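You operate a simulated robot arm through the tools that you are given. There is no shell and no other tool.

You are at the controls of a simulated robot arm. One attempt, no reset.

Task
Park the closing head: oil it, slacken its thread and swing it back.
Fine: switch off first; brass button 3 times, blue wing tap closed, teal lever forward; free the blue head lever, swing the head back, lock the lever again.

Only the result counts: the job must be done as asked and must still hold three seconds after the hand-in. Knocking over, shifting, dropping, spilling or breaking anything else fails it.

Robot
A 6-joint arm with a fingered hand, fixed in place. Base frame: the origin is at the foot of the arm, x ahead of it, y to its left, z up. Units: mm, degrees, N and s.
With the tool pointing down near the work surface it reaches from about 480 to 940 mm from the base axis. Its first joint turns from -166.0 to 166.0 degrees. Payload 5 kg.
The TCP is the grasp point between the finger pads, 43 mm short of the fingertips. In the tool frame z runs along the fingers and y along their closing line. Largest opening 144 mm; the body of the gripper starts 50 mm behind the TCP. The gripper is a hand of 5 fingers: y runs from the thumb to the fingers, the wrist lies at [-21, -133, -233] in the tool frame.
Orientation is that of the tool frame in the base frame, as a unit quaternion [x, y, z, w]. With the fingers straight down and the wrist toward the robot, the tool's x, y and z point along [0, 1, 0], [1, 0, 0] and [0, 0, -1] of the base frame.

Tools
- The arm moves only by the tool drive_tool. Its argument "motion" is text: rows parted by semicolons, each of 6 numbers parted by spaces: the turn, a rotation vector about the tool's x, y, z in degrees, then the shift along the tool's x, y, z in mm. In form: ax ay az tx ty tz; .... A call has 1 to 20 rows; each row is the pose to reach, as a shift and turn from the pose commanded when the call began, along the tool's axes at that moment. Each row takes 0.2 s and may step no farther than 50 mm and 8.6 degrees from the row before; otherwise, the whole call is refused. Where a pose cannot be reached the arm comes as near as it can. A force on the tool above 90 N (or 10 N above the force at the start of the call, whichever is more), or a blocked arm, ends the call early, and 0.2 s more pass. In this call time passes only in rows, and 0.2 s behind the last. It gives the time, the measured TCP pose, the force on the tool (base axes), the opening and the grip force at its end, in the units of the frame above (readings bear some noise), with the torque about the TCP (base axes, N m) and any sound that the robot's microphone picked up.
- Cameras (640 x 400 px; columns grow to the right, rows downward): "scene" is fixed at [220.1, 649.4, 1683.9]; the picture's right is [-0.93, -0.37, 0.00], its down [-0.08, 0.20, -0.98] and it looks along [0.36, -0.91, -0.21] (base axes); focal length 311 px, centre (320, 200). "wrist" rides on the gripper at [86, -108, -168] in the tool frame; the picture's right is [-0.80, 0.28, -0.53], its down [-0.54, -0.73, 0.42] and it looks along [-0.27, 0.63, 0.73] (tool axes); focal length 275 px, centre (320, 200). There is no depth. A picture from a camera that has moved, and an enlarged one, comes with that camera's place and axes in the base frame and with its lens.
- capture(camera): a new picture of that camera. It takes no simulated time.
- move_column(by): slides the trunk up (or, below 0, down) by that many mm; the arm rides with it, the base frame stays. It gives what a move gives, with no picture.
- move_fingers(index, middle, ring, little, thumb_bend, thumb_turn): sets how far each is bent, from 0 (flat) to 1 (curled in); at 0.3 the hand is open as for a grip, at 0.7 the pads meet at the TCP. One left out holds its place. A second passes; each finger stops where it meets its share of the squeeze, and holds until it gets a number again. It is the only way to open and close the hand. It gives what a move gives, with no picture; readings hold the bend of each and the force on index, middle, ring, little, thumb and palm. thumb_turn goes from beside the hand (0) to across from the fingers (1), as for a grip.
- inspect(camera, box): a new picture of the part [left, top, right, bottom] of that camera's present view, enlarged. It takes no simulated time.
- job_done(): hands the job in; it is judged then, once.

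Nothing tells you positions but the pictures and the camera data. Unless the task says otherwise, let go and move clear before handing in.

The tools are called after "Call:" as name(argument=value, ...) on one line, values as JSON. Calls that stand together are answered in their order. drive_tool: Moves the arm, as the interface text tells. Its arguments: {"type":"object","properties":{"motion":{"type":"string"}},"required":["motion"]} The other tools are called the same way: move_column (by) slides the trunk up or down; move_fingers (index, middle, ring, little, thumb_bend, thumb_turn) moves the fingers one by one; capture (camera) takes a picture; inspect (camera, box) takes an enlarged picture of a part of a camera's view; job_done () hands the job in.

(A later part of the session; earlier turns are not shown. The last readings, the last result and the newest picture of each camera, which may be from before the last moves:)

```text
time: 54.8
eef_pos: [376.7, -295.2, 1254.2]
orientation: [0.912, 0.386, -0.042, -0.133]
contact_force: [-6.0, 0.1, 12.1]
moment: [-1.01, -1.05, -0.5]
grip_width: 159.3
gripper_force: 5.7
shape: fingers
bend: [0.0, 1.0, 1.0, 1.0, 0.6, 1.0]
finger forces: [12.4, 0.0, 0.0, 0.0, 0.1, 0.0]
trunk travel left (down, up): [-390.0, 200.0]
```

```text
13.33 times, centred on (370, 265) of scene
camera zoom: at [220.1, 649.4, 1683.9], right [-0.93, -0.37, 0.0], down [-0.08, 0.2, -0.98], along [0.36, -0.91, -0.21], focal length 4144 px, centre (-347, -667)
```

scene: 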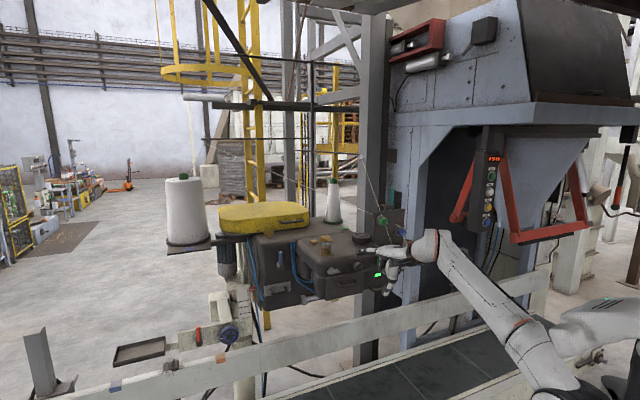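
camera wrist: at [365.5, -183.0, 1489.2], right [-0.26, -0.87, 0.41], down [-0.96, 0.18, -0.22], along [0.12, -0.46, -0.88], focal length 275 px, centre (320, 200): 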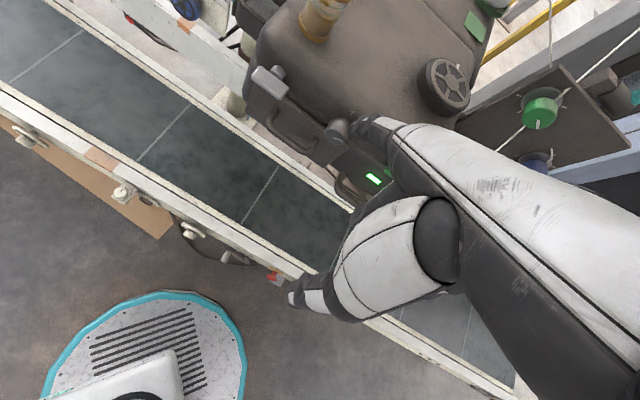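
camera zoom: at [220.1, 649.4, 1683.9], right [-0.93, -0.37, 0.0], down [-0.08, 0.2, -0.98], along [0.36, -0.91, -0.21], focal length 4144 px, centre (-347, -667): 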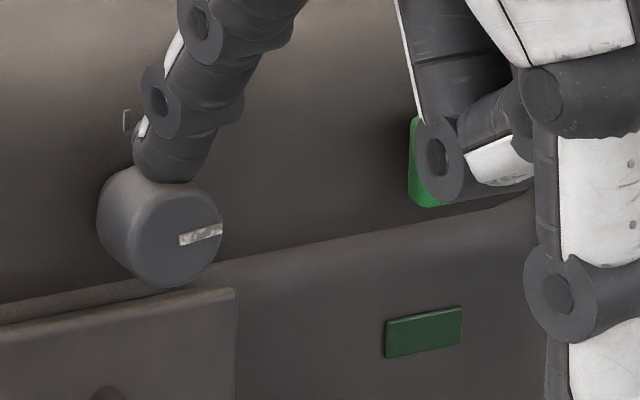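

It is creeping back (about 78°). Continuing.

Call:
drive_tool(motion="0 0 0 3 0 0; 0 0 0 4.5 0 0")

Call:
inspect(camera="scene", box=[350, 250, 390, 280])

```text
time: 55.4
eef_pos: [381.3, -290.5, 1252.0]
orientation: [0.911, 0.387, -0.042, -0.135]
contact_force: [-0.1, 3.0, 7.5]
moment: [-0.46, -0.69, 0.25]
grip_width: 159.4
gripper_force: 3.4
shape: fingers
bend: [0.0, 1.0, 1.0, 1.0, 0.6, 1.0]
finger forces: [6.3, 0.1, 0.1, 0.1, 0.0, 0.0]
trunk travel left (down, up): [-390.0, 200.0]
```

```text
13.33 times, centred on (370, 265) of scene
camera zoom: at [220.1, 649.4, 1683.9], right [-0.93, -0.37, 0.0], down [-0.08, 0.2, -0.98], along [0.36, -0.91, -0.21], focal length 4144 px, centre (-347, -667)
```

zoom: 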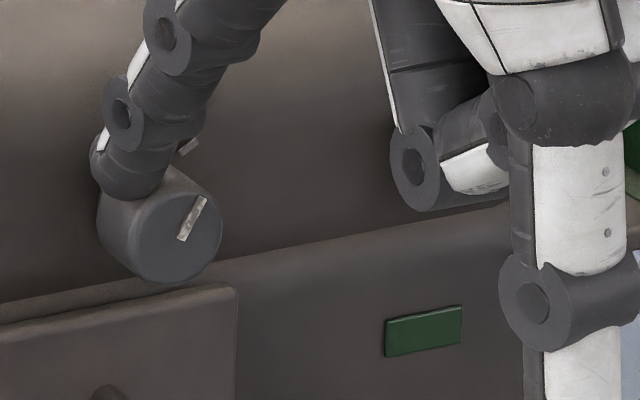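

It slipped to about 36°, a bit past the target of about 57°. I'll drag right in fine steps, checking each.

Call:
drive_tool(motion="0 0 0 -3 0 0; 0 0 0 -6 0 0")

Call:
inspect(camera="scene", box=[350, 250, 390, 280])

```text
time: 56.0
eef_pos: [376.8, -294.8, 1252.6]
orientation: [0.911, 0.387, -0.042, -0.134]
contact_force: [2.6, 5.1, 7.2]
moment: [-0.38, -0.82, 0.74]
grip_width: 160.1
gripper_force: 4.0
shape: fingers
bend: [0.0, 1.0, 1.0, 1.0, 0.6, 1.0]
finger forces: [8.3, 0.0, 0.0, 0.1, 0.0, 0.0]
trunk travel left (down, up): [-390.0, 200.0]
```

```text
13.33 times, centred on (370, 265) of scene
camera zoom: at [220.1, 649.4, 1683.9], right [-0.93, -0.37, 0.0], down [-0.08, 0.2, -0.98], along [0.36, -0.91, -0.21], focal length 4144 px, centre (-347, -667)
```

zoom: 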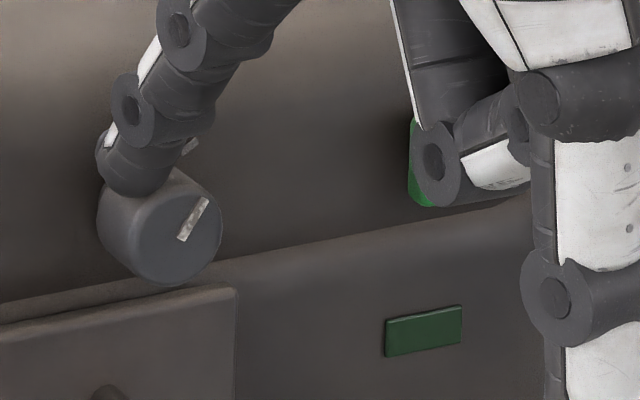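

Call:
drive_tool(motion="0 0 0 -1.5 0 0")

Call:
inspect(camera="scene", box=[350, 250, 390, 280])

```text
time: 56.4
eef_pos: [376.5, -295.7, 1252.9]
orientation: [0.912, 0.386, -0.043, -0.133]
contact_force: [2.0, 4.4, 7.0]
moment: [-0.43, -0.88, 0.64]
grip_width: 160.2
gripper_force: 4.4
shape: fingers
bend: [0.0, 1.0, 1.0, 1.0, 0.6, 1.0]
finger forces: [8.5, 0.0, 0.0, 0.1, 0.0, 0.0]
trunk travel left (down, up): [-390.0, 200.0]
```

```text
13.33 times, centred on (370, 265) of scene
camera zoom: at [220.1, 649.4, 1683.9], right [-0.93, -0.37, 0.0], down [-0.08, 0.2, -0.98], along [0.36, -0.91, -0.21], focal length 4144 px, centre (-347, -667)
```

zoom: 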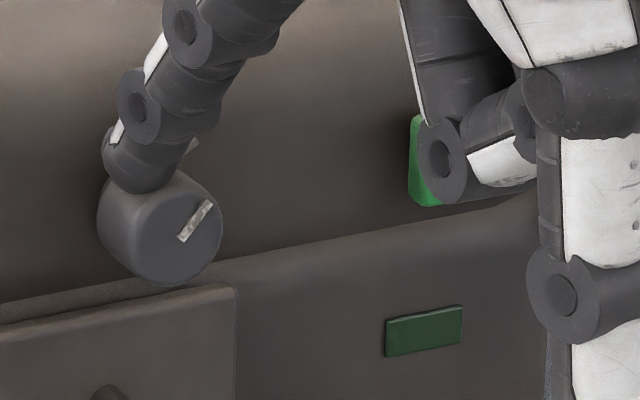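

Call:
drive_tool(motion="0 0 0 -2 0 0")

Call:
inspect(camera="scene", box=[350, 250, 390, 280])

```text
time: 56.8
eef_pos: [373.6, -297.6, 1253.4]
orientation: [0.912, 0.387, -0.043, -0.133]
contact_force: [-0.4, 4.3, 9.6]
moment: [-0.59, -1.07, 0.67]
grip_width: 160.1
gripper_force: 5.2
shape: fingers
bend: [0.0, 1.0, 1.0, 1.0, 0.6, 1.0]
finger forces: [10.0, 0.0, 0.1, 0.1, 0.1, 0.0]
trunk travel left (down, up): [-390.0, 200.0]
```

```text
13.33 times, centred on (370, 265) of scene
camera zoom: at [220.1, 649.4, 1683.9], right [-0.93, -0.37, 0.0], down [-0.08, 0.2, -0.98], along [0.36, -0.91, -0.21], focal length 4144 px, centre (-347, -667)
```

zoom: 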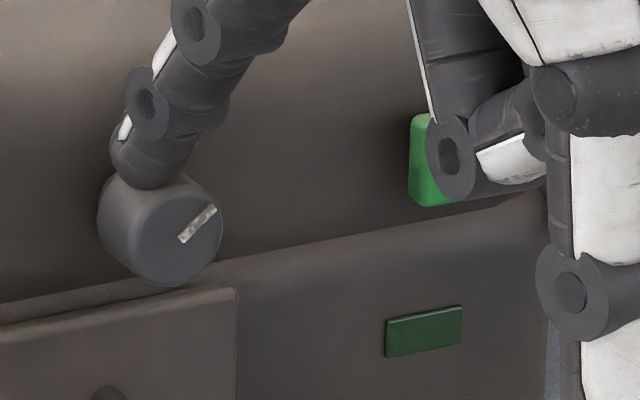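

Call:
drive_tool(motion="0 0 0 -1.3 0 0")

Call:
inspect(camera="scene", box=[345, 250, 395, 280])

```text
time: 57.2
eef_pos: [372.8, -297.9, 1253.7]
orientation: [0.912, 0.386, -0.043, -0.133]
contact_force: [0.0, 5.9, 10.4]
moment: [-0.63, -1.18, 0.61]
grip_width: 160.5
gripper_force: 5.8
shape: fingers
bend: [0.0, 1.0, 1.0, 1.0, 0.6, 1.0]
finger forces: [10.6, 0.1, 0.0, 0.1, 0.1, 0.0]
trunk travel left (down, up): [-390.0, 200.0]
```

```text
12.80 times, centred on (370, 265) of scene
camera zoom: at [220.1, 649.4, 1683.9], right [-0.93, -0.37, 0.0], down [-0.08, 0.2, -0.98], along [0.36, -0.91, -0.21], focal length 3978 px, centre (-320, -632)
```

zoom: 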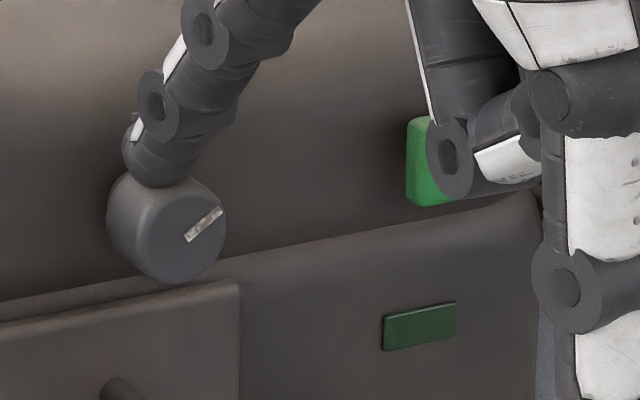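

Very close to the original angle. I'll lift straight off and compare.

Call:
drive_tool(motion="0 0 0 0 -2 -7; 0 0 0 0 -7 -24; 0 0 0 0 -16 -55; 0 0 0 -20 -24 -84")

Call:
inspect(camera="scene", box=[340, 255, 390, 285])

Call:
inspect(camera="wrist", box=[240, 80, 400, 190])

```text
time: 58.2
eef_pos: [358.5, -314.4, 1339.6]
orientation: [0.912, 0.386, -0.042, -0.135]
contact_force: [0.5, 0.3, -0.5]
moment: [0.01, 0.03, 0.02]
grip_width: 157.2
gripper_force: 0.0
shape: fingers
bend: [0.0, 1.0, 1.0, 1.0, 0.6, 1.0]
finger forces: [0.2, 0.1, 0.1, 0.0, 0.1, 0.0]
trunk travel left (down, up): [-390.0, 200.0]
```

```text
12.80 times, centred on (365, 270) of scene
camera zoom: at [220.1, 649.4, 1683.9], right [-0.93, -0.37, 0.0], down [-0.08, 0.2, -0.98], along [0.36, -0.91, -0.21], focal length 3978 px, centre (-256, -696)
```

zoom: 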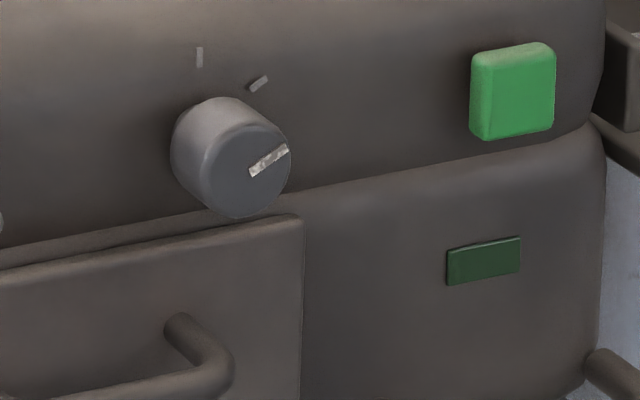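

```text
3.64 times, centred on (320, 135) of wrist
camera zoom: at [373.3, -216.9, 1532.2], right [-0.26, -0.87, 0.41], down [-0.96, 0.18, -0.22], along [0.11, -0.45, -0.88], focal length 1001 px, centre (320, 436)
```

zoom: 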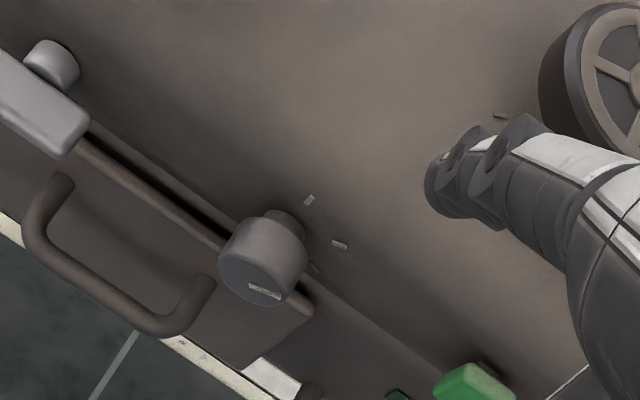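

The knob matches its original position and the lamp is dark, so the switch-off is done. The brass button's top is at about (682,-447,1254), behind the oil jar, so I'll yaw the hand 45° and approach from the right of the jar, keeping high.

Call:
drive_tool(motion="0 -1.6 -5.4 3 28 -10; 0 -3.1 -10.8 6 57 -20; 0 -4.7 -16.2 9 86 -30; 0 -6.2 -21.6 12 114 -39; 0 -7.8 -27 15 143 -48; 0 -9.3 -32.4 18 171 -57; 0 -10.9 -37.8 21 200 -67; 0 -12.4 -43.2 24.7 228 -76")

Call:
capture(camera="wrist")

Call:
inspect(camera="scene", box=[290, 180, 450, 280])

Call:
inspect(camera="wrist", box=[240, 60, 440, 190])

```text
time: 59.8
eef_pos: [493.6, -381.1, 1270.8]
orientation: [0.749, 0.649, -0.094, -0.094]
contact_force: [-25.9, -29.6, 17.4]
moment: [0.62, -2.87, -3.06]
grip_width: 157.0
gripper_force: 27.7
shape: fingers
bend: [0.01, 1.0, 1.0, 1.0, 0.6, 1.0]
finger forces: [54.7, 0.0, 0.1, 0.0, 0.1, 0.1]
out of reach, approached as far as the arm can: row 3, 4, 5, 6, 7, 8
trunk travel left (down, up): [-390.0, 200.0]
stopped in row 8: the force on the tool passed its limit at 116 N (the readings are from after the stop); the commanded pose is now the measured one
```

```text
taken
camera wrist: at [446.2, -285.8, 1459.4], right [0.3, -0.84, 0.46], down [-0.88, -0.43, -0.21], along [0.37, -0.34, -0.87], focal length 275 px, centre (320, 200)
```

wrist: 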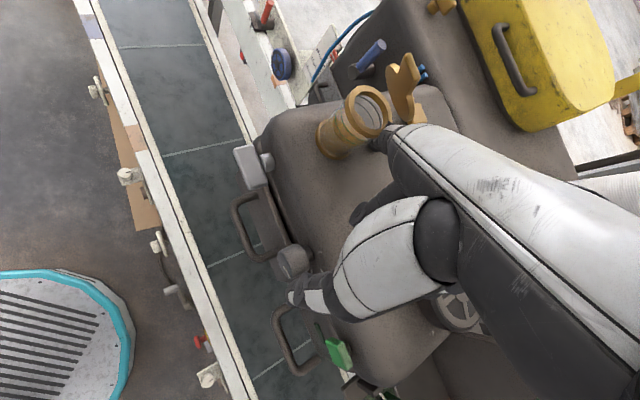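

```text
4.00 times, centred on (370, 230) of scene
camera zoom: at [220.1, 649.4, 1683.9], right [-0.93, -0.37, 0.0], down [-0.08, 0.2, -0.98], along [0.36, -0.91, -0.21], focal length 1243 px, centre (120, 80)
```

zoom: 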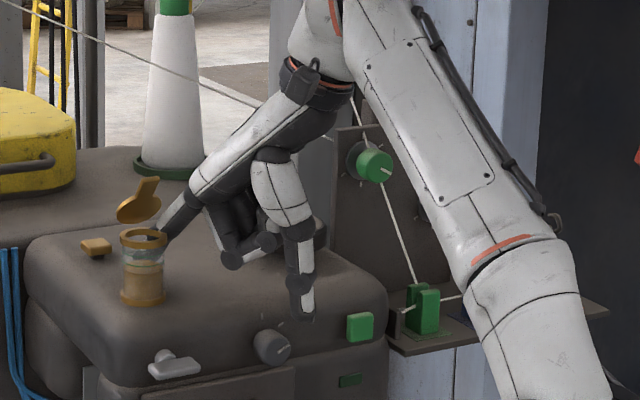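

```text
3.08 times, centred on (340, 125) of wrist
camera zoom: at [446.2, -285.8, 1459.4], right [0.3, -0.84, 0.46], down [-0.88, -0.43, -0.21], along [0.37, -0.34, -0.87], focal length 847 px, centre (258, 431)
```

zoom: 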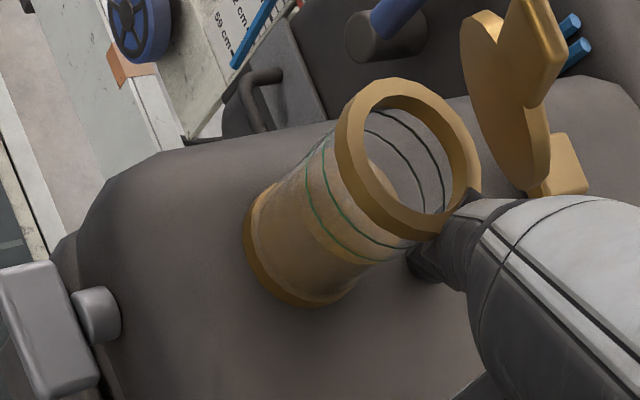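

The finger ran short on reach, dropped, and pushed against the oil jar, flipping its hinged lid open. I'll ease away to the right first, and then deal with the lid.

Call:
drive_tool(motion="0 0 0 -12 -9 2.6; 0 0 0 -24 -17 5.2")

Call:
inspect(camera="scene", box=[300, 210, 400, 280])

Call:
inspect(camera="wrist", box=[240, 30, 440, 160])

```text
time: 60.4
eef_pos: [480.9, -396.2, 1267.9]
orientation: [0.745, 0.654, -0.09, -0.098]
contact_force: [2.8, -8.5, 10.0]
moment: [-0.29, -1.48, -1.05]
grip_width: 166.0
gripper_force: 4.8
shape: fingers
bend: [0.0, 1.0, 1.0, 1.0, 0.6, 1.0]
finger forces: [9.8, 0.0, 0.0, 0.0, 0.0, 0.1]
trunk travel left (down, up): [-390.0, 200.0]
```

```text
5.71 times, centred on (350, 245) of scene
camera zoom: at [220.1, 649.4, 1683.9], right [-0.93, -0.37, 0.0], down [-0.08, 0.2, -0.98], along [0.36, -0.91, -0.21], focal length 1776 px, centre (149, -57)
```

zoom: 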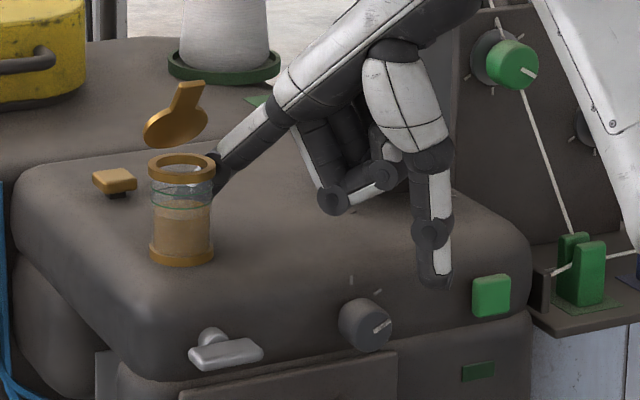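

```text
3.08 times, centred on (340, 95) of wrist
camera zoom: at [432.4, -303.5, 1457.0], right [0.31, -0.84, 0.44], down [-0.87, -0.44, -0.21], along [0.37, -0.32, -0.87], focal length 847 px, centre (258, 523)
```

zoom: 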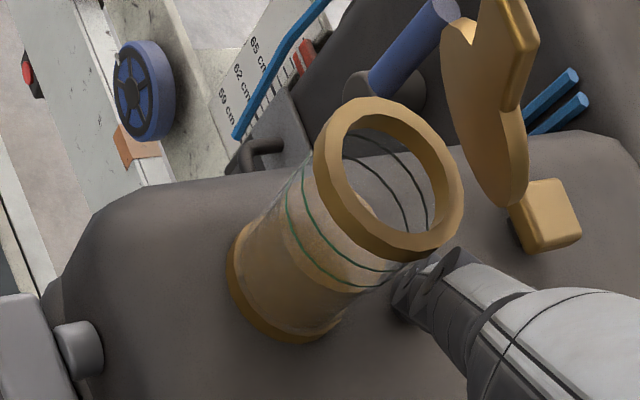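

The jar itself stands and its oil level is unchanged; only the lid is open. I'll clear the finger sideways, then rise with the trunk.

Call:
drive_tool(motion="0 0 0 -15 -11 3; 0 0 0 -30 -24 4; 0 0 0 -45 -36 4")

Call:
move_column(by=150)

Call:
inspect(camera="scene", box=[300, 180, 420, 280])

Call:
inspect(camera="wrist", box=[200, 0, 440, 160])

```text
time: 61.2
eef_pos: [449.6, -425.2, 1265.1]
orientation: [0.746, 0.653, -0.089, -0.095]
contact_force: [1.9, 3.8, 10.5]
moment: [0.07, -1.45, 0.49]
grip_width: 168.4
gripper_force: 4.8
shape: fingers
bend: [0.0, 1.0, 1.0, 1.0, 0.6, 1.0]
finger forces: [9.9, 0.0, 0.0, 0.0, 0.0, 0.0]
out of reach, approached as far as the arm can: row 2, 3
trunk travel left (down, up): [-390.0, 200.0]
```

```text
time: 63.0
eef_pos: [451.0, -427.4, 1414.0]
orientation: [0.746, 0.653, -0.089, -0.095]
contact_force: [0.2, 0.4, -0.6]
moment: [0.0, 0.03, 0.04]
grip_width: 156.9
gripper_force: 0.1
shape: fingers
bend: [0.0, 1.0, 1.0, 1.0, 0.6, 1.0]
finger forces: [0.1, 0.0, 0.0, 0.0, 0.0, 0.1]
trunk travel left (down, up): [-540.0, 50.0]
```

```text
4.00 times, centred on (360, 230) of scene
camera zoom: at [220.1, 649.4, 1683.9], right [-0.93, -0.37, 0.0], down [-0.08, 0.2, -0.98], along [0.36, -0.91, -0.21], focal length 1243 px, centre (160, 80)
```

zoom: 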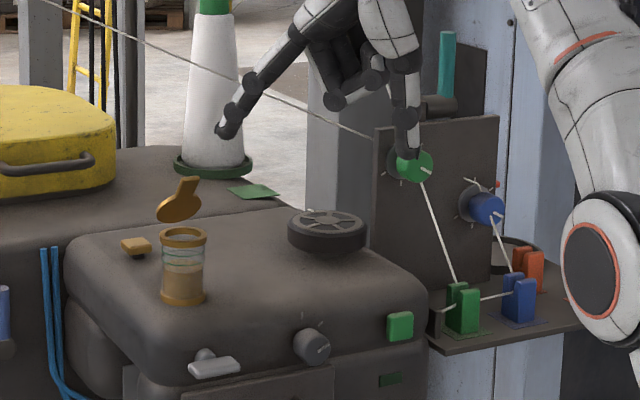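

```text
2.50 times, centred on (320, 80) of wrist
camera zoom: at [400.9, -332.6, 1604.0], right [0.31, -0.84, 0.45], down [-0.87, -0.43, -0.22], along [0.38, -0.33, -0.87], focal length 688 px, centre (320, 500)
```

zoom: 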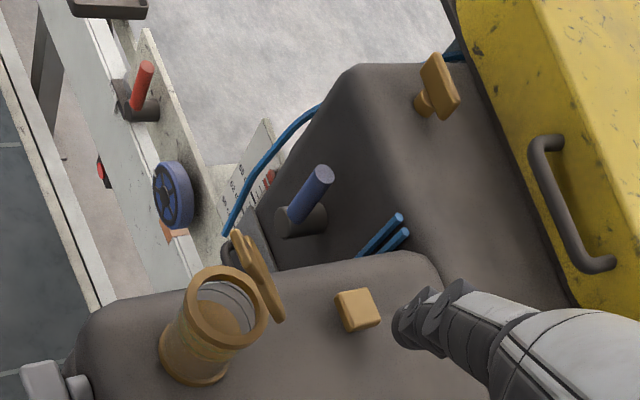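

From above I see the lid is open by only about 50°, with its tab pointing up and forward, so pressing down on the tab should close it. I'll bring the fingertip above the tab.

Call:
move_column(by=25)

Call:
drive_tool(motion="0 0 0 37 -7 1.6; 0 0 0 73.7 -14.4 3.2")

Call:
inspect(camera="scene", box=[300, 190, 400, 260])

Call:
inspect(camera="wrist", box=[260, 40, 420, 150])

```text
time: 63.7
eef_pos: [450.0, -427.1, 1439.2]
orientation: [0.746, 0.653, -0.089, -0.095]
contact_force: [-0.6, 0.2, 0.2]
moment: [0.03, 0.02, 0.01]
grip_width: 157.0
gripper_force: 0.0
shape: fingers
bend: [0.0, 1.0, 1.0, 1.0, 0.6, 1.0]
finger forces: [0.0, 0.0, 0.0, 0.0, 0.0, 0.0]
trunk travel left (down, up): [-565.0, 25.0]
```

```text
time: 64.3
eef_pos: [442.4, -350.7, 1440.8]
orientation: [0.746, 0.653, -0.09, -0.094]
contact_force: [-0.6, -0.4, 1.1]
moment: [-0.13, -0.08, -0.01]
grip_width: 156.8
gripper_force: 0.0
shape: fingers
bend: [0.0, 1.0, 1.0, 1.0, 0.6, 1.0]
finger forces: [0.0, 0.1, 0.1, 0.0, 0.0, 0.0]
trunk travel left (down, up): [-565.0, 25.0]
```

```text
5.71 times, centred on (350, 225) of scene
camera zoom: at [220.1, 649.4, 1683.9], right [-0.93, -0.37, 0.0], down [-0.08, 0.2, -0.98], along [0.36, -0.91, -0.21], focal length 1776 px, centre (149, 57)
```

zoom: 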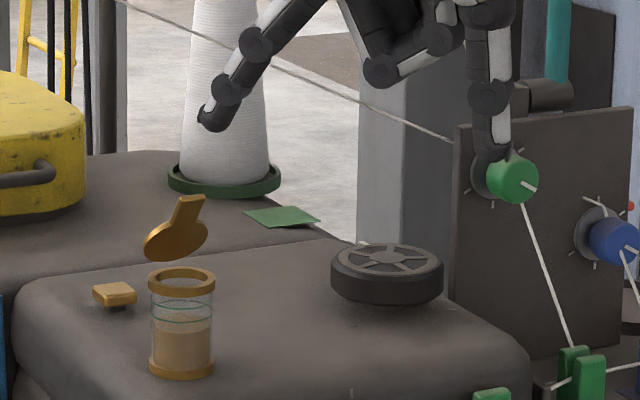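

```text
3.64 times, centred on (340, 95) of wrist
camera zoom: at [393.0, -256.0, 1630.3], right [0.3, -0.84, 0.45], down [-0.87, -0.43, -0.22], along [0.38, -0.33, -0.87], focal length 1001 px, centre (247, 582)
```

zoom: 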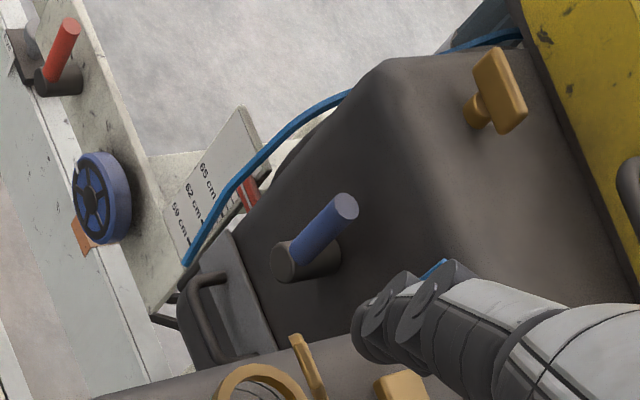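

The fingertip is above the lid. I'll shift slightly behind it, so I push on the outer side, and come down.

Call:
drive_tool(motion="0 0 0 -11.5 14.5 -3.8; 0 0 0 -11.3 21 20; 0 0 0 -11.1 27.4 44.5")

Call:
inspect(camera="scene", box=[300, 190, 400, 260])

Call:
inspect(camera="wrist", box=[260, 60, 420, 170])

```text
time: 65.1
eef_pos: [456.8, -365.8, 1391.6]
orientation: [0.747, 0.652, -0.09, -0.095]
contact_force: [0.0, -0.1, 0.3]
moment: [-0.01, -0.04, 0.0]
grip_width: 156.7
gripper_force: 0.0
shape: fingers
bend: [0.0, 1.0, 1.0, 1.0, 0.6, 1.0]
finger forces: [0.1, 0.0, 0.0, 0.0, 0.0, 0.1]
trunk travel left (down, up): [-565.0, 25.0]
```

```text
5.71 times, centred on (350, 225) of scene
camera zoom: at [220.1, 649.4, 1683.9], right [-0.93, -0.37, 0.0], down [-0.08, 0.2, -0.98], along [0.36, -0.91, -0.21], focal length 1776 px, centre (149, 57)
```

zoom: 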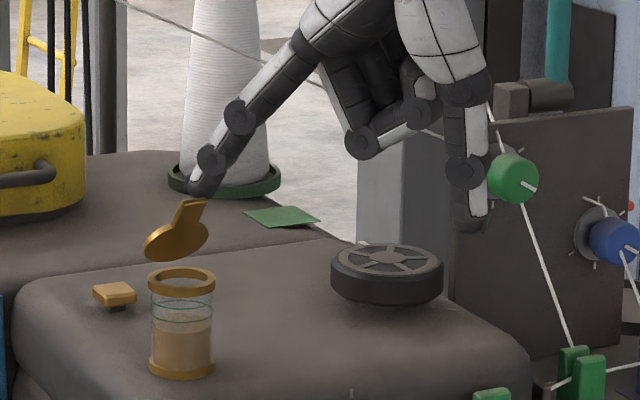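

```text
3.64 times, centred on (340, 115) of wrist
camera zoom: at [407.6, -271.6, 1580.8], right [0.3, -0.84, 0.45], down [-0.87, -0.43, -0.22], along [0.38, -0.33, -0.87], focal length 1001 px, centre (247, 509)
```

zoom: 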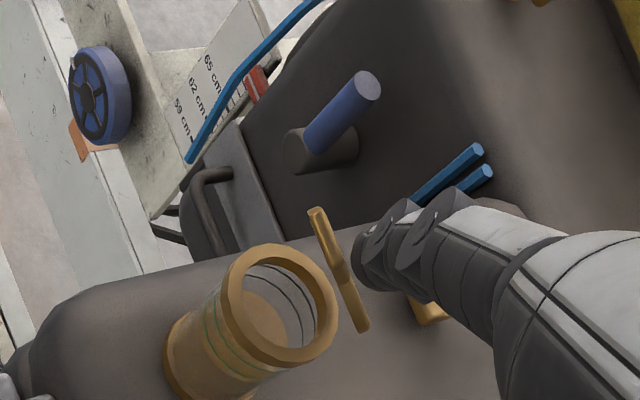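

The tip is behind the lid on its outer side. I'll sweep it forward and down to fold the lid closed.

Call:
drive_tool(motion="0 0 0 6 -7 5; 0 0 0 12 -14 10; 0 0 0 18.3 -20.4 15.6; 0 0 0 18.4 -17 27")

Call:
inspect(camera="scene", box=[300, 190, 400, 260])

Call:
inspect(camera="wrist", box=[260, 60, 420, 170])

```text
time: 66.1
eef_pos: [438.2, -344.6, 1369.4]
orientation: [0.746, 0.652, -0.089, -0.096]
contact_force: [0.7, 0.3, -0.4]
moment: [-0.03, -0.01, -0.01]
grip_width: 156.7
gripper_force: 0.1
shape: fingers
bend: [0.0, 1.0, 1.0, 1.0, 0.6, 1.0]
finger forces: [0.0, 0.1, 0.0, 0.0, 0.0, 0.0]
trunk travel left (down, up): [-565.0, 25.0]
```

```text
5.71 times, centred on (350, 225) of scene
camera zoom: at [220.1, 649.4, 1683.9], right [-0.93, -0.37, 0.0], down [-0.08, 0.2, -0.98], along [0.36, -0.91, -0.21], focal length 1776 px, centre (149, 57)
```

zoom: 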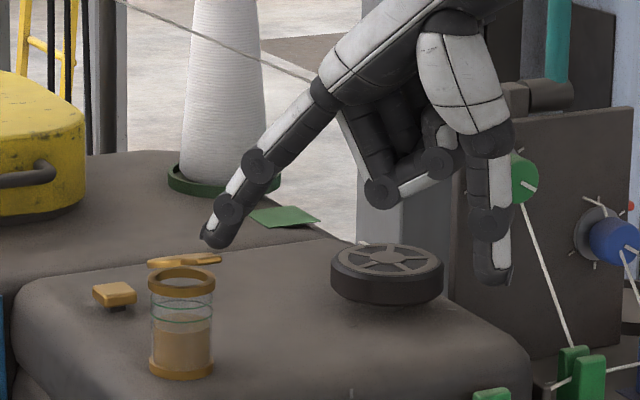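

```text
3.64 times, centred on (340, 115) of wrist
camera zoom: at [388.8, -250.1, 1557.7], right [0.31, -0.84, 0.45], down [-0.87, -0.43, -0.22], along [0.38, -0.33, -0.87], focal length 1001 px, centre (247, 509)
```

zoom: 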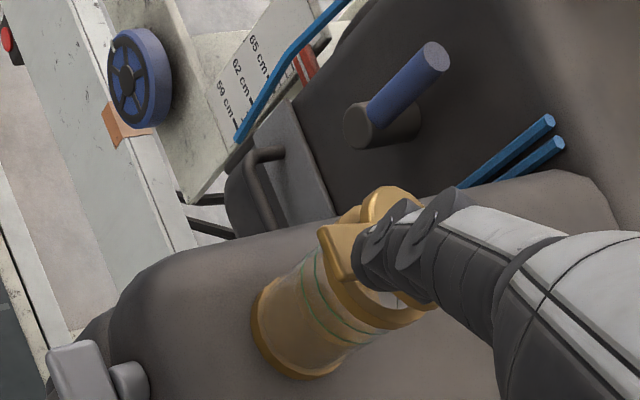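

The lid is nearly closed. A little more downward press will seat it.

Call:
drive_tool(motion="0 0 0 0.1 2.3 8.7; 0 0 0 0.2 4.6 17.4")

Call:
inspect(camera="scene", box=[300, 190, 400, 260])

```text
time: 66.7
eef_pos: [437.0, -344.1, 1351.9]
orientation: [0.746, 0.653, -0.089, -0.096]
contact_force: [-0.8, -0.3, -0.7]
moment: [-0.01, 0.0, 0.01]
grip_width: 156.6
gripper_force: 0.1
shape: fingers
bend: [0.0, 1.0, 1.0, 1.0, 0.6, 1.0]
finger forces: [0.1, 0.0, 0.0, 0.0, 0.0, 0.1]
trunk travel left (down, up): [-565.0, 25.0]
```

```text
5.71 times, centred on (350, 225) of scene
camera zoom: at [220.1, 649.4, 1683.9], right [-0.93, -0.37, 0.0], down [-0.08, 0.2, -0.98], along [0.36, -0.91, -0.21], focal length 1776 px, centre (149, 57)
```

zoom: 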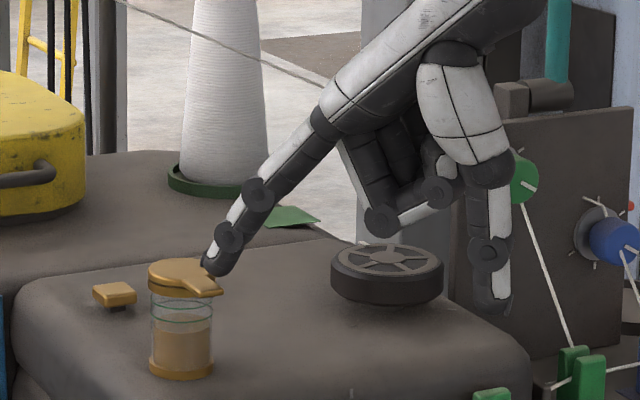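

The lid is closed as before. Now I'll lift, go around to the right of the jar, and come down before moving in over the brass button.

Call:
drive_tool(motion="0 0 0 -0.3 -7.7 -29; 0 0 0 -0.5 -14.2 -53; 0 0 0 -40 -9 -54; 0 0 0 -80 -3.5 -53; 0 0 0 -104.5 0.6 -51; 0 0 0 -104.3 9 -19; 0 0 0 -104 18 14; 0 0 0 -103.7 23.8 35.9")

Call:
inspect(camera="scene", box=[300, 190, 400, 260])

Call:
inspect(camera="wrist", box=[220, 20, 420, 150])

```text
time: 68.5
eef_pos: [438.2, -451.3, 1310.9]
orientation: [0.746, 0.653, -0.09, -0.095]
contact_force: [-0.2, 0.8, -0.8]
moment: [0.01, -0.02, 0.01]
grip_width: 156.9
gripper_force: 0.1
shape: fingers
bend: [0.0, 1.0, 1.0, 1.0, 0.6, 1.0]
finger forces: [0.0, 0.0, 0.0, 0.0, 0.1, 0.0]
trunk travel left (down, up): [-565.0, 25.0]
```

```text
5.71 times, centred on (350, 225) of scene
camera zoom: at [220.1, 649.4, 1683.9], right [-0.93, -0.37, 0.0], down [-0.08, 0.2, -0.98], along [0.36, -0.91, -0.21], focal length 1776 px, centre (149, 57)
```

zoom: 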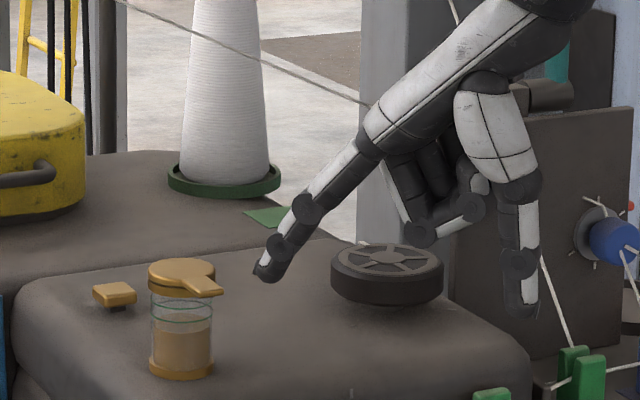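

```text
3.08 times, centred on (320, 85) of wrist
camera zoom: at [388.5, -355.6, 1500.3], right [0.3, -0.84, 0.45], down [-0.87, -0.43, -0.22], along [0.38, -0.33, -0.87], focal length 847 px, centre (320, 554)
```

zoom: 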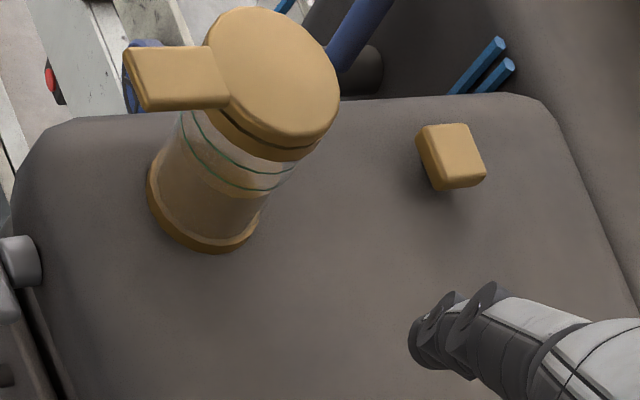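

The brass button is clearly visible, at about (687,-447,1255). I'll raise the trunk a little for reach and move the fingertip over it.

Call:
move_column(by=25)

Call:
drive_tool(motion="0 0 0 5.7 36.5 -1.2; 0 0 0 11.5 73 -2.4; 0 0 0 17 109.5 -3.6")

Call:
inspect(camera="scene", box=[300, 210, 370, 260])

Call:
inspect(camera="wrist", box=[270, 60, 430, 170])

```text
time: 69.2
eef_pos: [437.7, -450.9, 1336.6]
orientation: [0.746, 0.653, -0.089, -0.095]
contact_force: [1.2, 0.4, 0.3]
moment: [-0.05, 0.04, 0.03]
grip_width: 156.9
gripper_force: 0.1
shape: fingers
bend: [0.0, 1.0, 1.0, 1.0, 0.6, 1.0]
finger forces: [0.0, 0.0, 0.0, 0.0, 0.1, 0.1]
trunk travel left (down, up): [-590.0, 0.0]
```

```text
time: 70.0
eef_pos: [548.0, -449.3, 1311.8]
orientation: [0.746, 0.653, -0.09, -0.097]
contact_force: [0.9, 0.3, -0.3]
moment: [0.02, 0.06, 0.0]
grip_width: 156.9
gripper_force: 0.1
shape: fingers
bend: [0.0, 1.0, 1.0, 1.0, 0.6, 1.0]
finger forces: [0.0, 0.1, 0.1, 0.1, 0.0, 0.1]
trunk travel left (down, up): [-590.0, 0.0]
```

```text
8.00 times, centred on (335, 235) of scene
camera zoom: at [220.1, 649.4, 1683.9], right [-0.93, -0.37, 0.0], down [-0.08, 0.2, -0.98], along [0.36, -0.91, -0.21], focal length 2486 px, centre (200, -80)
```

zoom: 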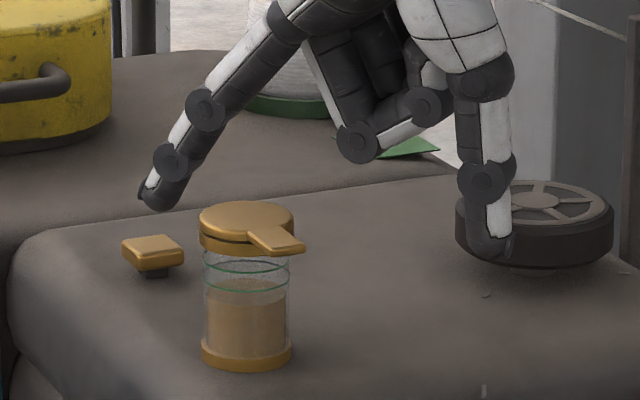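

```text
3.64 times, centred on (350, 115) of wrist
camera zoom: at [498.4, -353.4, 1500.3], right [0.31, -0.84, 0.45], down [-0.87, -0.43, -0.22], along [0.38, -0.33, -0.87], focal length 1001 px, centre (211, 509)
```

zoom: 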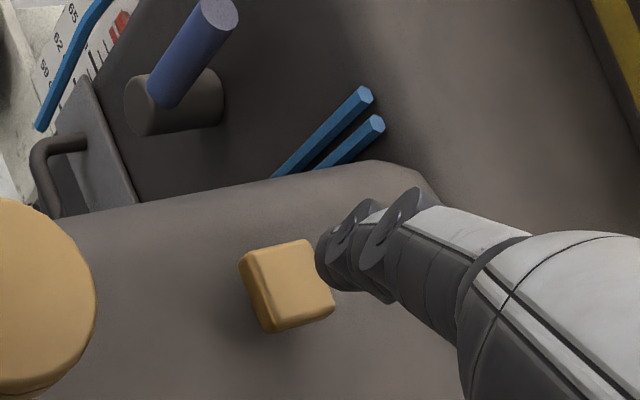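

The tip is over the button within a couple of millimetres. I'll press down in small steps and listen for a click.

Call:
drive_tool(motion="0 0 0 0.7 0.6 10; 0 0 0 0.7 1.9 15; 0 0 0 0.7 3.2 19.8; 0 0 0 0.7 4.2 23.7")

Call:
inspect(camera="scene", box=[300, 210, 370, 260])

Call:
inspect(camera="wrist", box=[270, 60, 430, 170])

```text
time: 71.0
eef_pos: [542.9, -445.4, 1288.2]
orientation: [0.746, 0.653, -0.09, -0.095]
contact_force: [-1.3, -0.2, 2.9]
moment: [-0.03, -0.42, 0.0]
grip_width: 157.6
gripper_force: 1.5
shape: fingers
bend: [0.0, 1.0, 1.0, 1.0, 0.6, 1.0]
finger forces: [3.1, 0.0, 0.0, 0.1, 0.0, 0.0]
trunk travel left (down, up): [-590.0, 0.0]
heard: click
```

```text
8.00 times, centred on (335, 235) of scene
camera zoom: at [220.1, 649.4, 1683.9], right [-0.93, -0.37, 0.0], down [-0.08, 0.2, -0.98], along [0.36, -0.91, -0.21], focal length 2486 px, centre (200, -80)
```

zoom: 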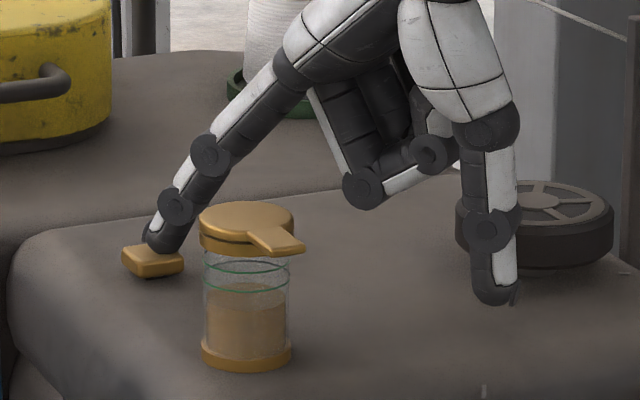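

```text
3.64 times, centred on (350, 115) of wrist
camera zoom: at [494.5, -351.6, 1477.3], right [0.3, -0.84, 0.45], down [-0.87, -0.43, -0.22], along [0.38, -0.33, -0.87], focal length 1001 px, centre (211, 509)
```

zoom: 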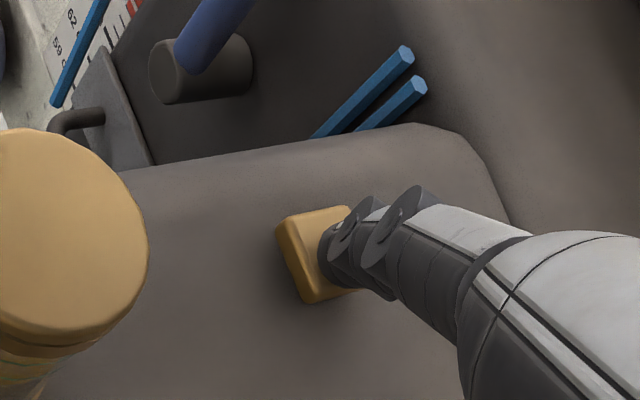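

Click number one, and the oil level dropped slightly. Releasing fully.

Call:
drive_tool(motion="0 0 0 0 -1.6 -5.8; 0 0 0 0 -3.4 -12.6; 0 0 0 0 -3.9 -14.5")

Call:
inspect(camera="scene", box=[300, 210, 370, 260])

```text
time: 71.8
eef_pos: [544.0, -445.4, 1302.9]
orientation: [0.746, 0.653, -0.089, -0.095]
contact_force: [0.0, -0.2, 0.7]
moment: [0.0, -0.01, -0.01]
grip_width: 156.8
gripper_force: 0.1
shape: fingers
bend: [0.0, 1.0, 1.0, 1.0, 0.6, 1.0]
finger forces: [0.1, 0.0, 0.1, 0.1, 0.0, 0.0]
trunk travel left (down, up): [-590.0, 0.0]
```

```text
8.00 times, centred on (335, 235) of scene
camera zoom: at [220.1, 649.4, 1683.9], right [-0.93, -0.37, 0.0], down [-0.08, 0.2, -0.98], along [0.36, -0.91, -0.21], focal length 2486 px, centre (200, -80)
```

zoom: 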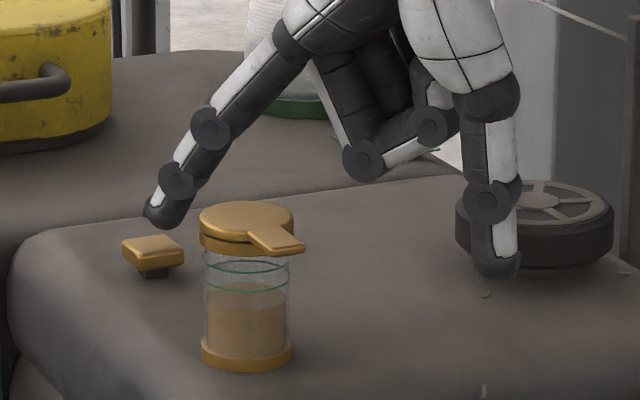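

The button has sprung back. Second press.

Call:
drive_tool(motion="0 0 0 0 1.6 6; 0 0 0 0 3 11; 0 0 0 0 3.9 14.5")

Call:
inspect(camera="scene", box=[300, 210, 370, 260])

```text
time: 72.6
eef_pos: [543.2, -446.6, 1287.2]
orientation: [0.746, 0.653, -0.089, -0.095]
contact_force: [-0.4, 0.2, 2.8]
moment: [-0.01, -0.45, 0.03]
grip_width: 158.1
gripper_force: 1.9
shape: fingers
bend: [0.0, 1.0, 1.0, 1.0, 0.6, 1.0]
finger forces: [3.5, 0.0, 0.0, 0.0, 0.1, 0.0]
trunk travel left (down, up): [-590.0, 0.0]
heard: click
```

```text
8.00 times, centred on (335, 235) of scene
camera zoom: at [220.1, 649.4, 1683.9], right [-0.93, -0.37, 0.0], down [-0.08, 0.2, -0.98], along [0.36, -0.91, -0.21], focal length 2486 px, centre (200, -80)
```

zoom: 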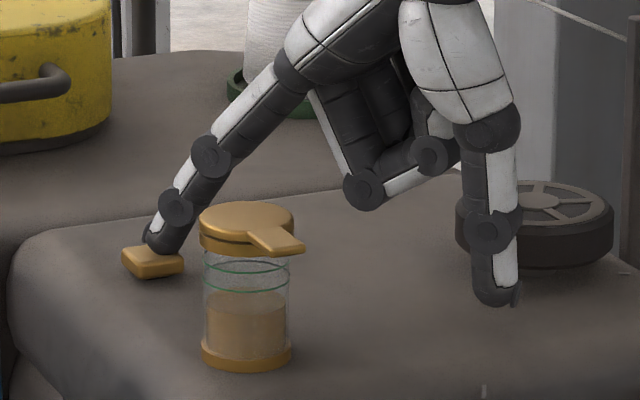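

Second click, and the level dropped again. I'll release and check.

Call:
drive_tool(motion="0 0 0 0 -1.6 -5.8; 0 0 0 0 -3.4 -12.6; 0 0 0 0 -3.9 -14.5")

Call:
drive_tool(motion="0 0 0 0 1.6 6; 0 0 0 0 3 11; 0 0 0 0 3.9 14.5")

Call:
inspect(camera="scene", box=[300, 210, 370, 260])

```text
time: 73.4
eef_pos: [544.4, -447.7, 1301.2]
orientation: [0.747, 0.652, -0.089, -0.096]
contact_force: [-0.3, 0.4, 0.3]
moment: [0.0, -0.01, 0.0]
grip_width: 156.8
gripper_force: 0.0
shape: fingers
bend: [0.0, 1.0, 1.0, 1.0, 0.6, 1.0]
finger forces: [0.0, 0.1, 0.1, 0.0, 0.1, 0.0]
trunk travel left (down, up): [-590.0, 0.0]
```

```text
time: 74.2
eef_pos: [543.7, -447.0, 1287.6]
orientation: [0.746, 0.652, -0.091, -0.096]
contact_force: [-0.2, -0.8, 4.0]
moment: [-0.01, -0.44, 0.0]
grip_width: 157.9
gripper_force: 1.6
shape: fingers
bend: [0.0, 1.0, 1.0, 1.0, 0.6, 1.0]
finger forces: [3.5, 0.0, 0.1, 0.0, 0.0, 0.1]
trunk travel left (down, up): [-590.0, 0.0]
heard: click
```

```text
8.00 times, centred on (335, 235) of scene
camera zoom: at [220.1, 649.4, 1683.9], right [-0.93, -0.37, 0.0], down [-0.08, 0.2, -0.98], along [0.36, -0.91, -0.21], focal length 2486 px, centre (200, -80)
```

zoom: 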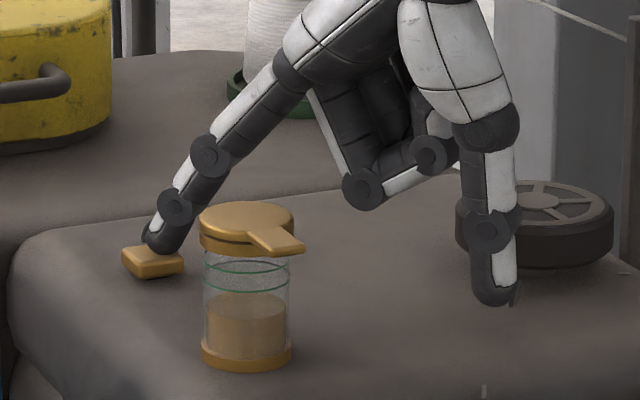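

Third click, so oiling is done (three presses). I'll lift off and retreat the way I came, to the front of the head.

Call:
drive_tool(motion="0 0 0 -0.2 -5.2 -19.3; 0 0 0 -0.3 -9 -33.8; 0 0 0 -5.6 -48.6 -28.4; 0 0 0 -10.9 -86.9 -18.1; 0 0 0 -14.8 -115.6 -10.4; 0 0 0 10.9 -148.2 -1.8; 0 0 0 36.8 -180.7 6.6; 0 0 0 62.5 -213.3 15.1")

Call:
inspect(camera="scene", box=[280, 180, 440, 290])

Call:
capture(camera="wrist")

```text
time: 76.0
eef_pos: [343.6, -355.1, 1327.4]
orientation: [0.746, 0.653, -0.09, -0.094]
contact_force: [0.2, 0.5, 1.0]
moment: [-0.04, 0.01, 0.0]
grip_width: 156.7
gripper_force: 0.0
shape: fingers
bend: [0.0, 1.0, 1.0, 1.0, 0.6, 1.0]
finger forces: [0.0, 0.0, 0.1, 0.1, 0.1, 0.1]
trunk travel left (down, up): [-590.0, 0.0]
```

```text
3.64 times, centred on (360, 235) of scene
camera zoom: at [220.1, 649.4, 1683.9], right [-0.93, -0.37, 0.0], down [-0.08, 0.2, -0.98], along [0.36, -0.91, -0.21], focal length 1130 px, centre (174, 73)
```

zoom: 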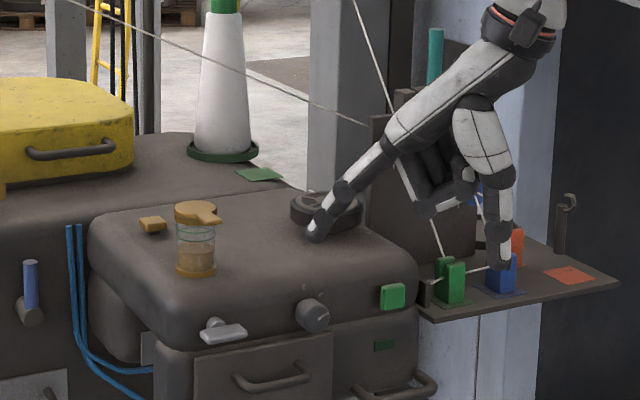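

```text
taken
camera wrist: at [293.9, -261.3, 1516.6], right [0.31, -0.84, 0.45], down [-0.87, -0.43, -0.22], along [0.38, -0.33, -0.87], focal length 275 px, centre (320, 200)
```

wrist: 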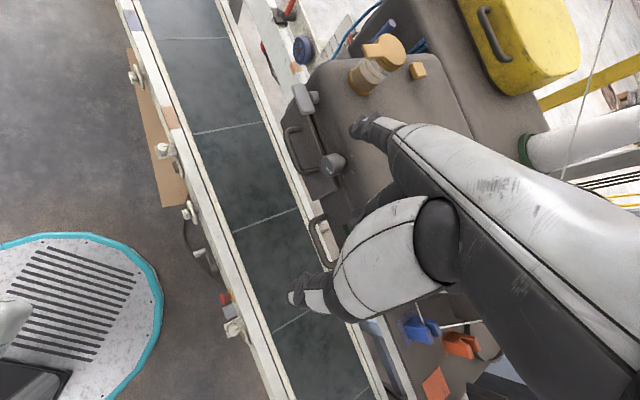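

Next is the blue wing tap under the head. I'll turn the hand to face the head squarely, pull back in front of it, and then lower the trunk.

Call:
drive_tool(motion="0.05 1.6 6 2.5 -14.2 3.8; 0.1 3.2 12 4.9 -28.4 7.6; 0.16 4.8 18 7.4 -42.6 11.4; 0.2 6.4 24 9.8 -56.8 15.1; 0.27 8 30 12.2 -71 18.9; 0.33 9.6 36 14.7 -85.3 22.7")

Call:
capture(camera="scene")

```text
time: 77.4
eef_pos: [258.0, -330.5, 1329.2]
orientation: [0.916, 0.379, -0.055, -0.118]
contact_force: [-0.6, 0.8, -0.8]
moment: [-0.01, -0.02, 0.0]
grip_width: 157.0
gripper_force: 0.1
shape: fingers
bend: [0.0, 1.0, 1.0, 1.0, 0.6, 1.0]
finger forces: [0.0, 0.1, 0.0, 0.0, 0.0, 0.0]
trunk travel left (down, up): [-590.0, 0.0]
```

```text
taken
```

scene: 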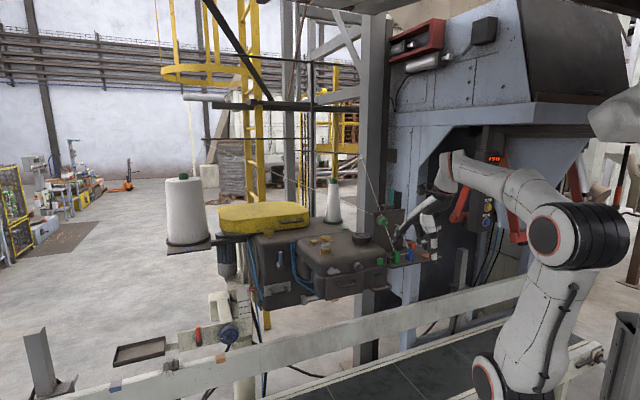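

Call:
move_column(by=-275)

Call:
capture(camera="wrist")

Call:
inspect(camera="scene", box=[330, 220, 510, 330])

```text
time: 80.2
eef_pos: [258.2, -329.9, 1054.3]
orientation: [0.916, 0.38, -0.055, -0.119]
contact_force: [-0.4, 0.2, 0.6]
moment: [0.0, 0.0, 0.02]
grip_width: 157.0
gripper_force: 0.0
shape: fingers
bend: [0.0, 1.0, 1.0, 1.0, 0.6, 1.0]
finger forces: [0.0, 0.0, 0.0, 0.0, 0.0, 0.1]
trunk travel left (down, up): [-315.0, 275.0]
```

```text
taken
camera wrist: at [276.5, -225.4, 1242.4], right [-0.27, -0.85, 0.45], down [-0.96, 0.18, -0.22], along [0.1, -0.49, -0.87], focal length 275 px, centre (320, 200)
```

wrist: 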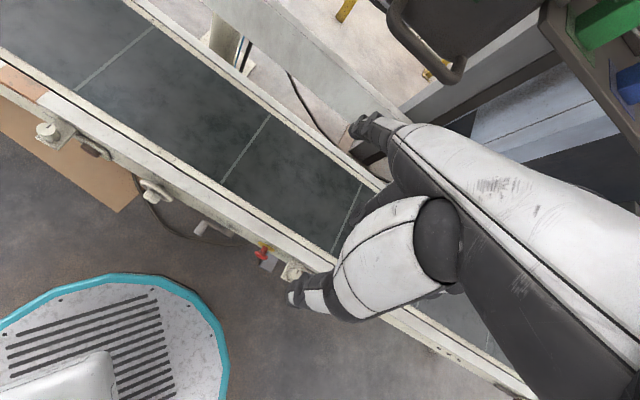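

```text
3.56 times, centred on (420, 275) of scene
camera zoom: at [220.1, 649.4, 1683.9], right [-0.93, -0.37, 0.0], down [-0.08, 0.2, -0.98], along [0.36, -0.91, -0.21], focal length 1105 px, centre (-36, -67)
```

zoom: 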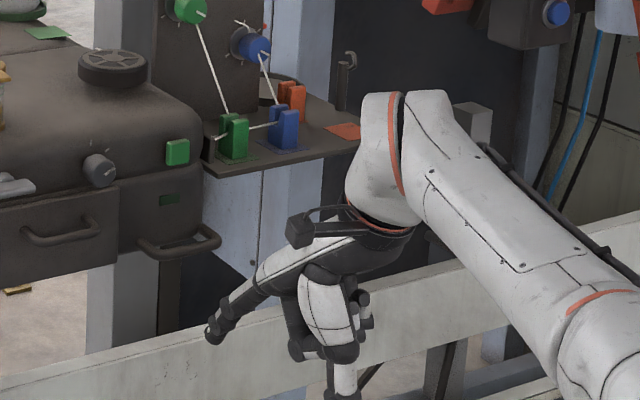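

The hand is now low in front of the head. I'll slide it forward under the front box while tilting the hand level.

Call:
drive_tool(motion="-6.7 0 0 0 31.7 10.1; -13.4 0 0 0 63.5 20.2; -20.1 0 0 0 95.2 30.3; -26.8 0 0 0 131.7 37.7; -33.4 0 0 0 168.3 45.1; -40.1 0 0 0 204.8 52.5")

Call:
capture(camera="wrist")

Call:
inspect(camera="scene", box=[330, 220, 510, 330])

```text
time: 81.6
eef_pos: [388.0, -462.5, 947.5]
orientation: [0.899, 0.382, 0.071, 0.204]
contact_force: [0.3, -0.3, 3.9]
moment: [0.18, 0.07, 0.01]
grip_width: 156.9
gripper_force: 0.0
shape: fingers
bend: [0.0, 1.0, 1.0, 1.0, 0.6, 1.0]
finger forces: [0.0, 0.0, 0.0, 0.0, 0.1, 0.1]
trunk travel left (down, up): [-315.0, 275.0]
```

```text
taken
camera wrist: at [329.5, -281.5, 1052.2], right [-0.52, -0.58, 0.62], down [-0.74, -0.06, -0.67], along [0.43, -0.81, -0.39], focal length 275 px, centre (320, 200)
```

wrist: 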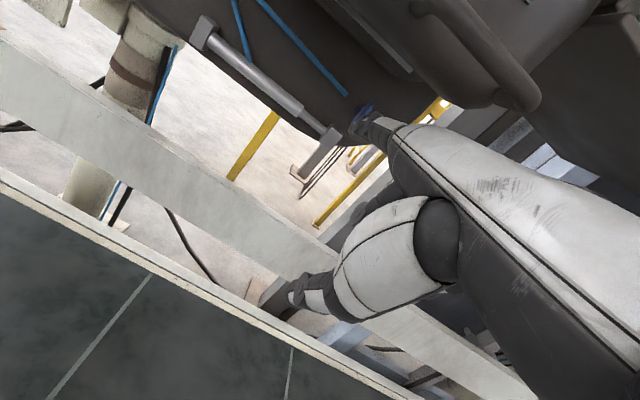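

```text
3.56 times, centred on (420, 275) of scene
camera zoom: at [220.1, 649.4, 1683.9], right [-0.93, -0.37, 0.0], down [-0.08, 0.2, -0.98], along [0.36, -0.91, -0.21], focal length 1105 px, centre (-36, -67)
```

zoom: 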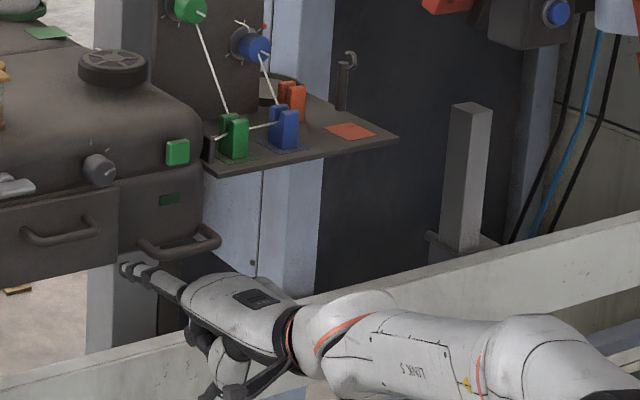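

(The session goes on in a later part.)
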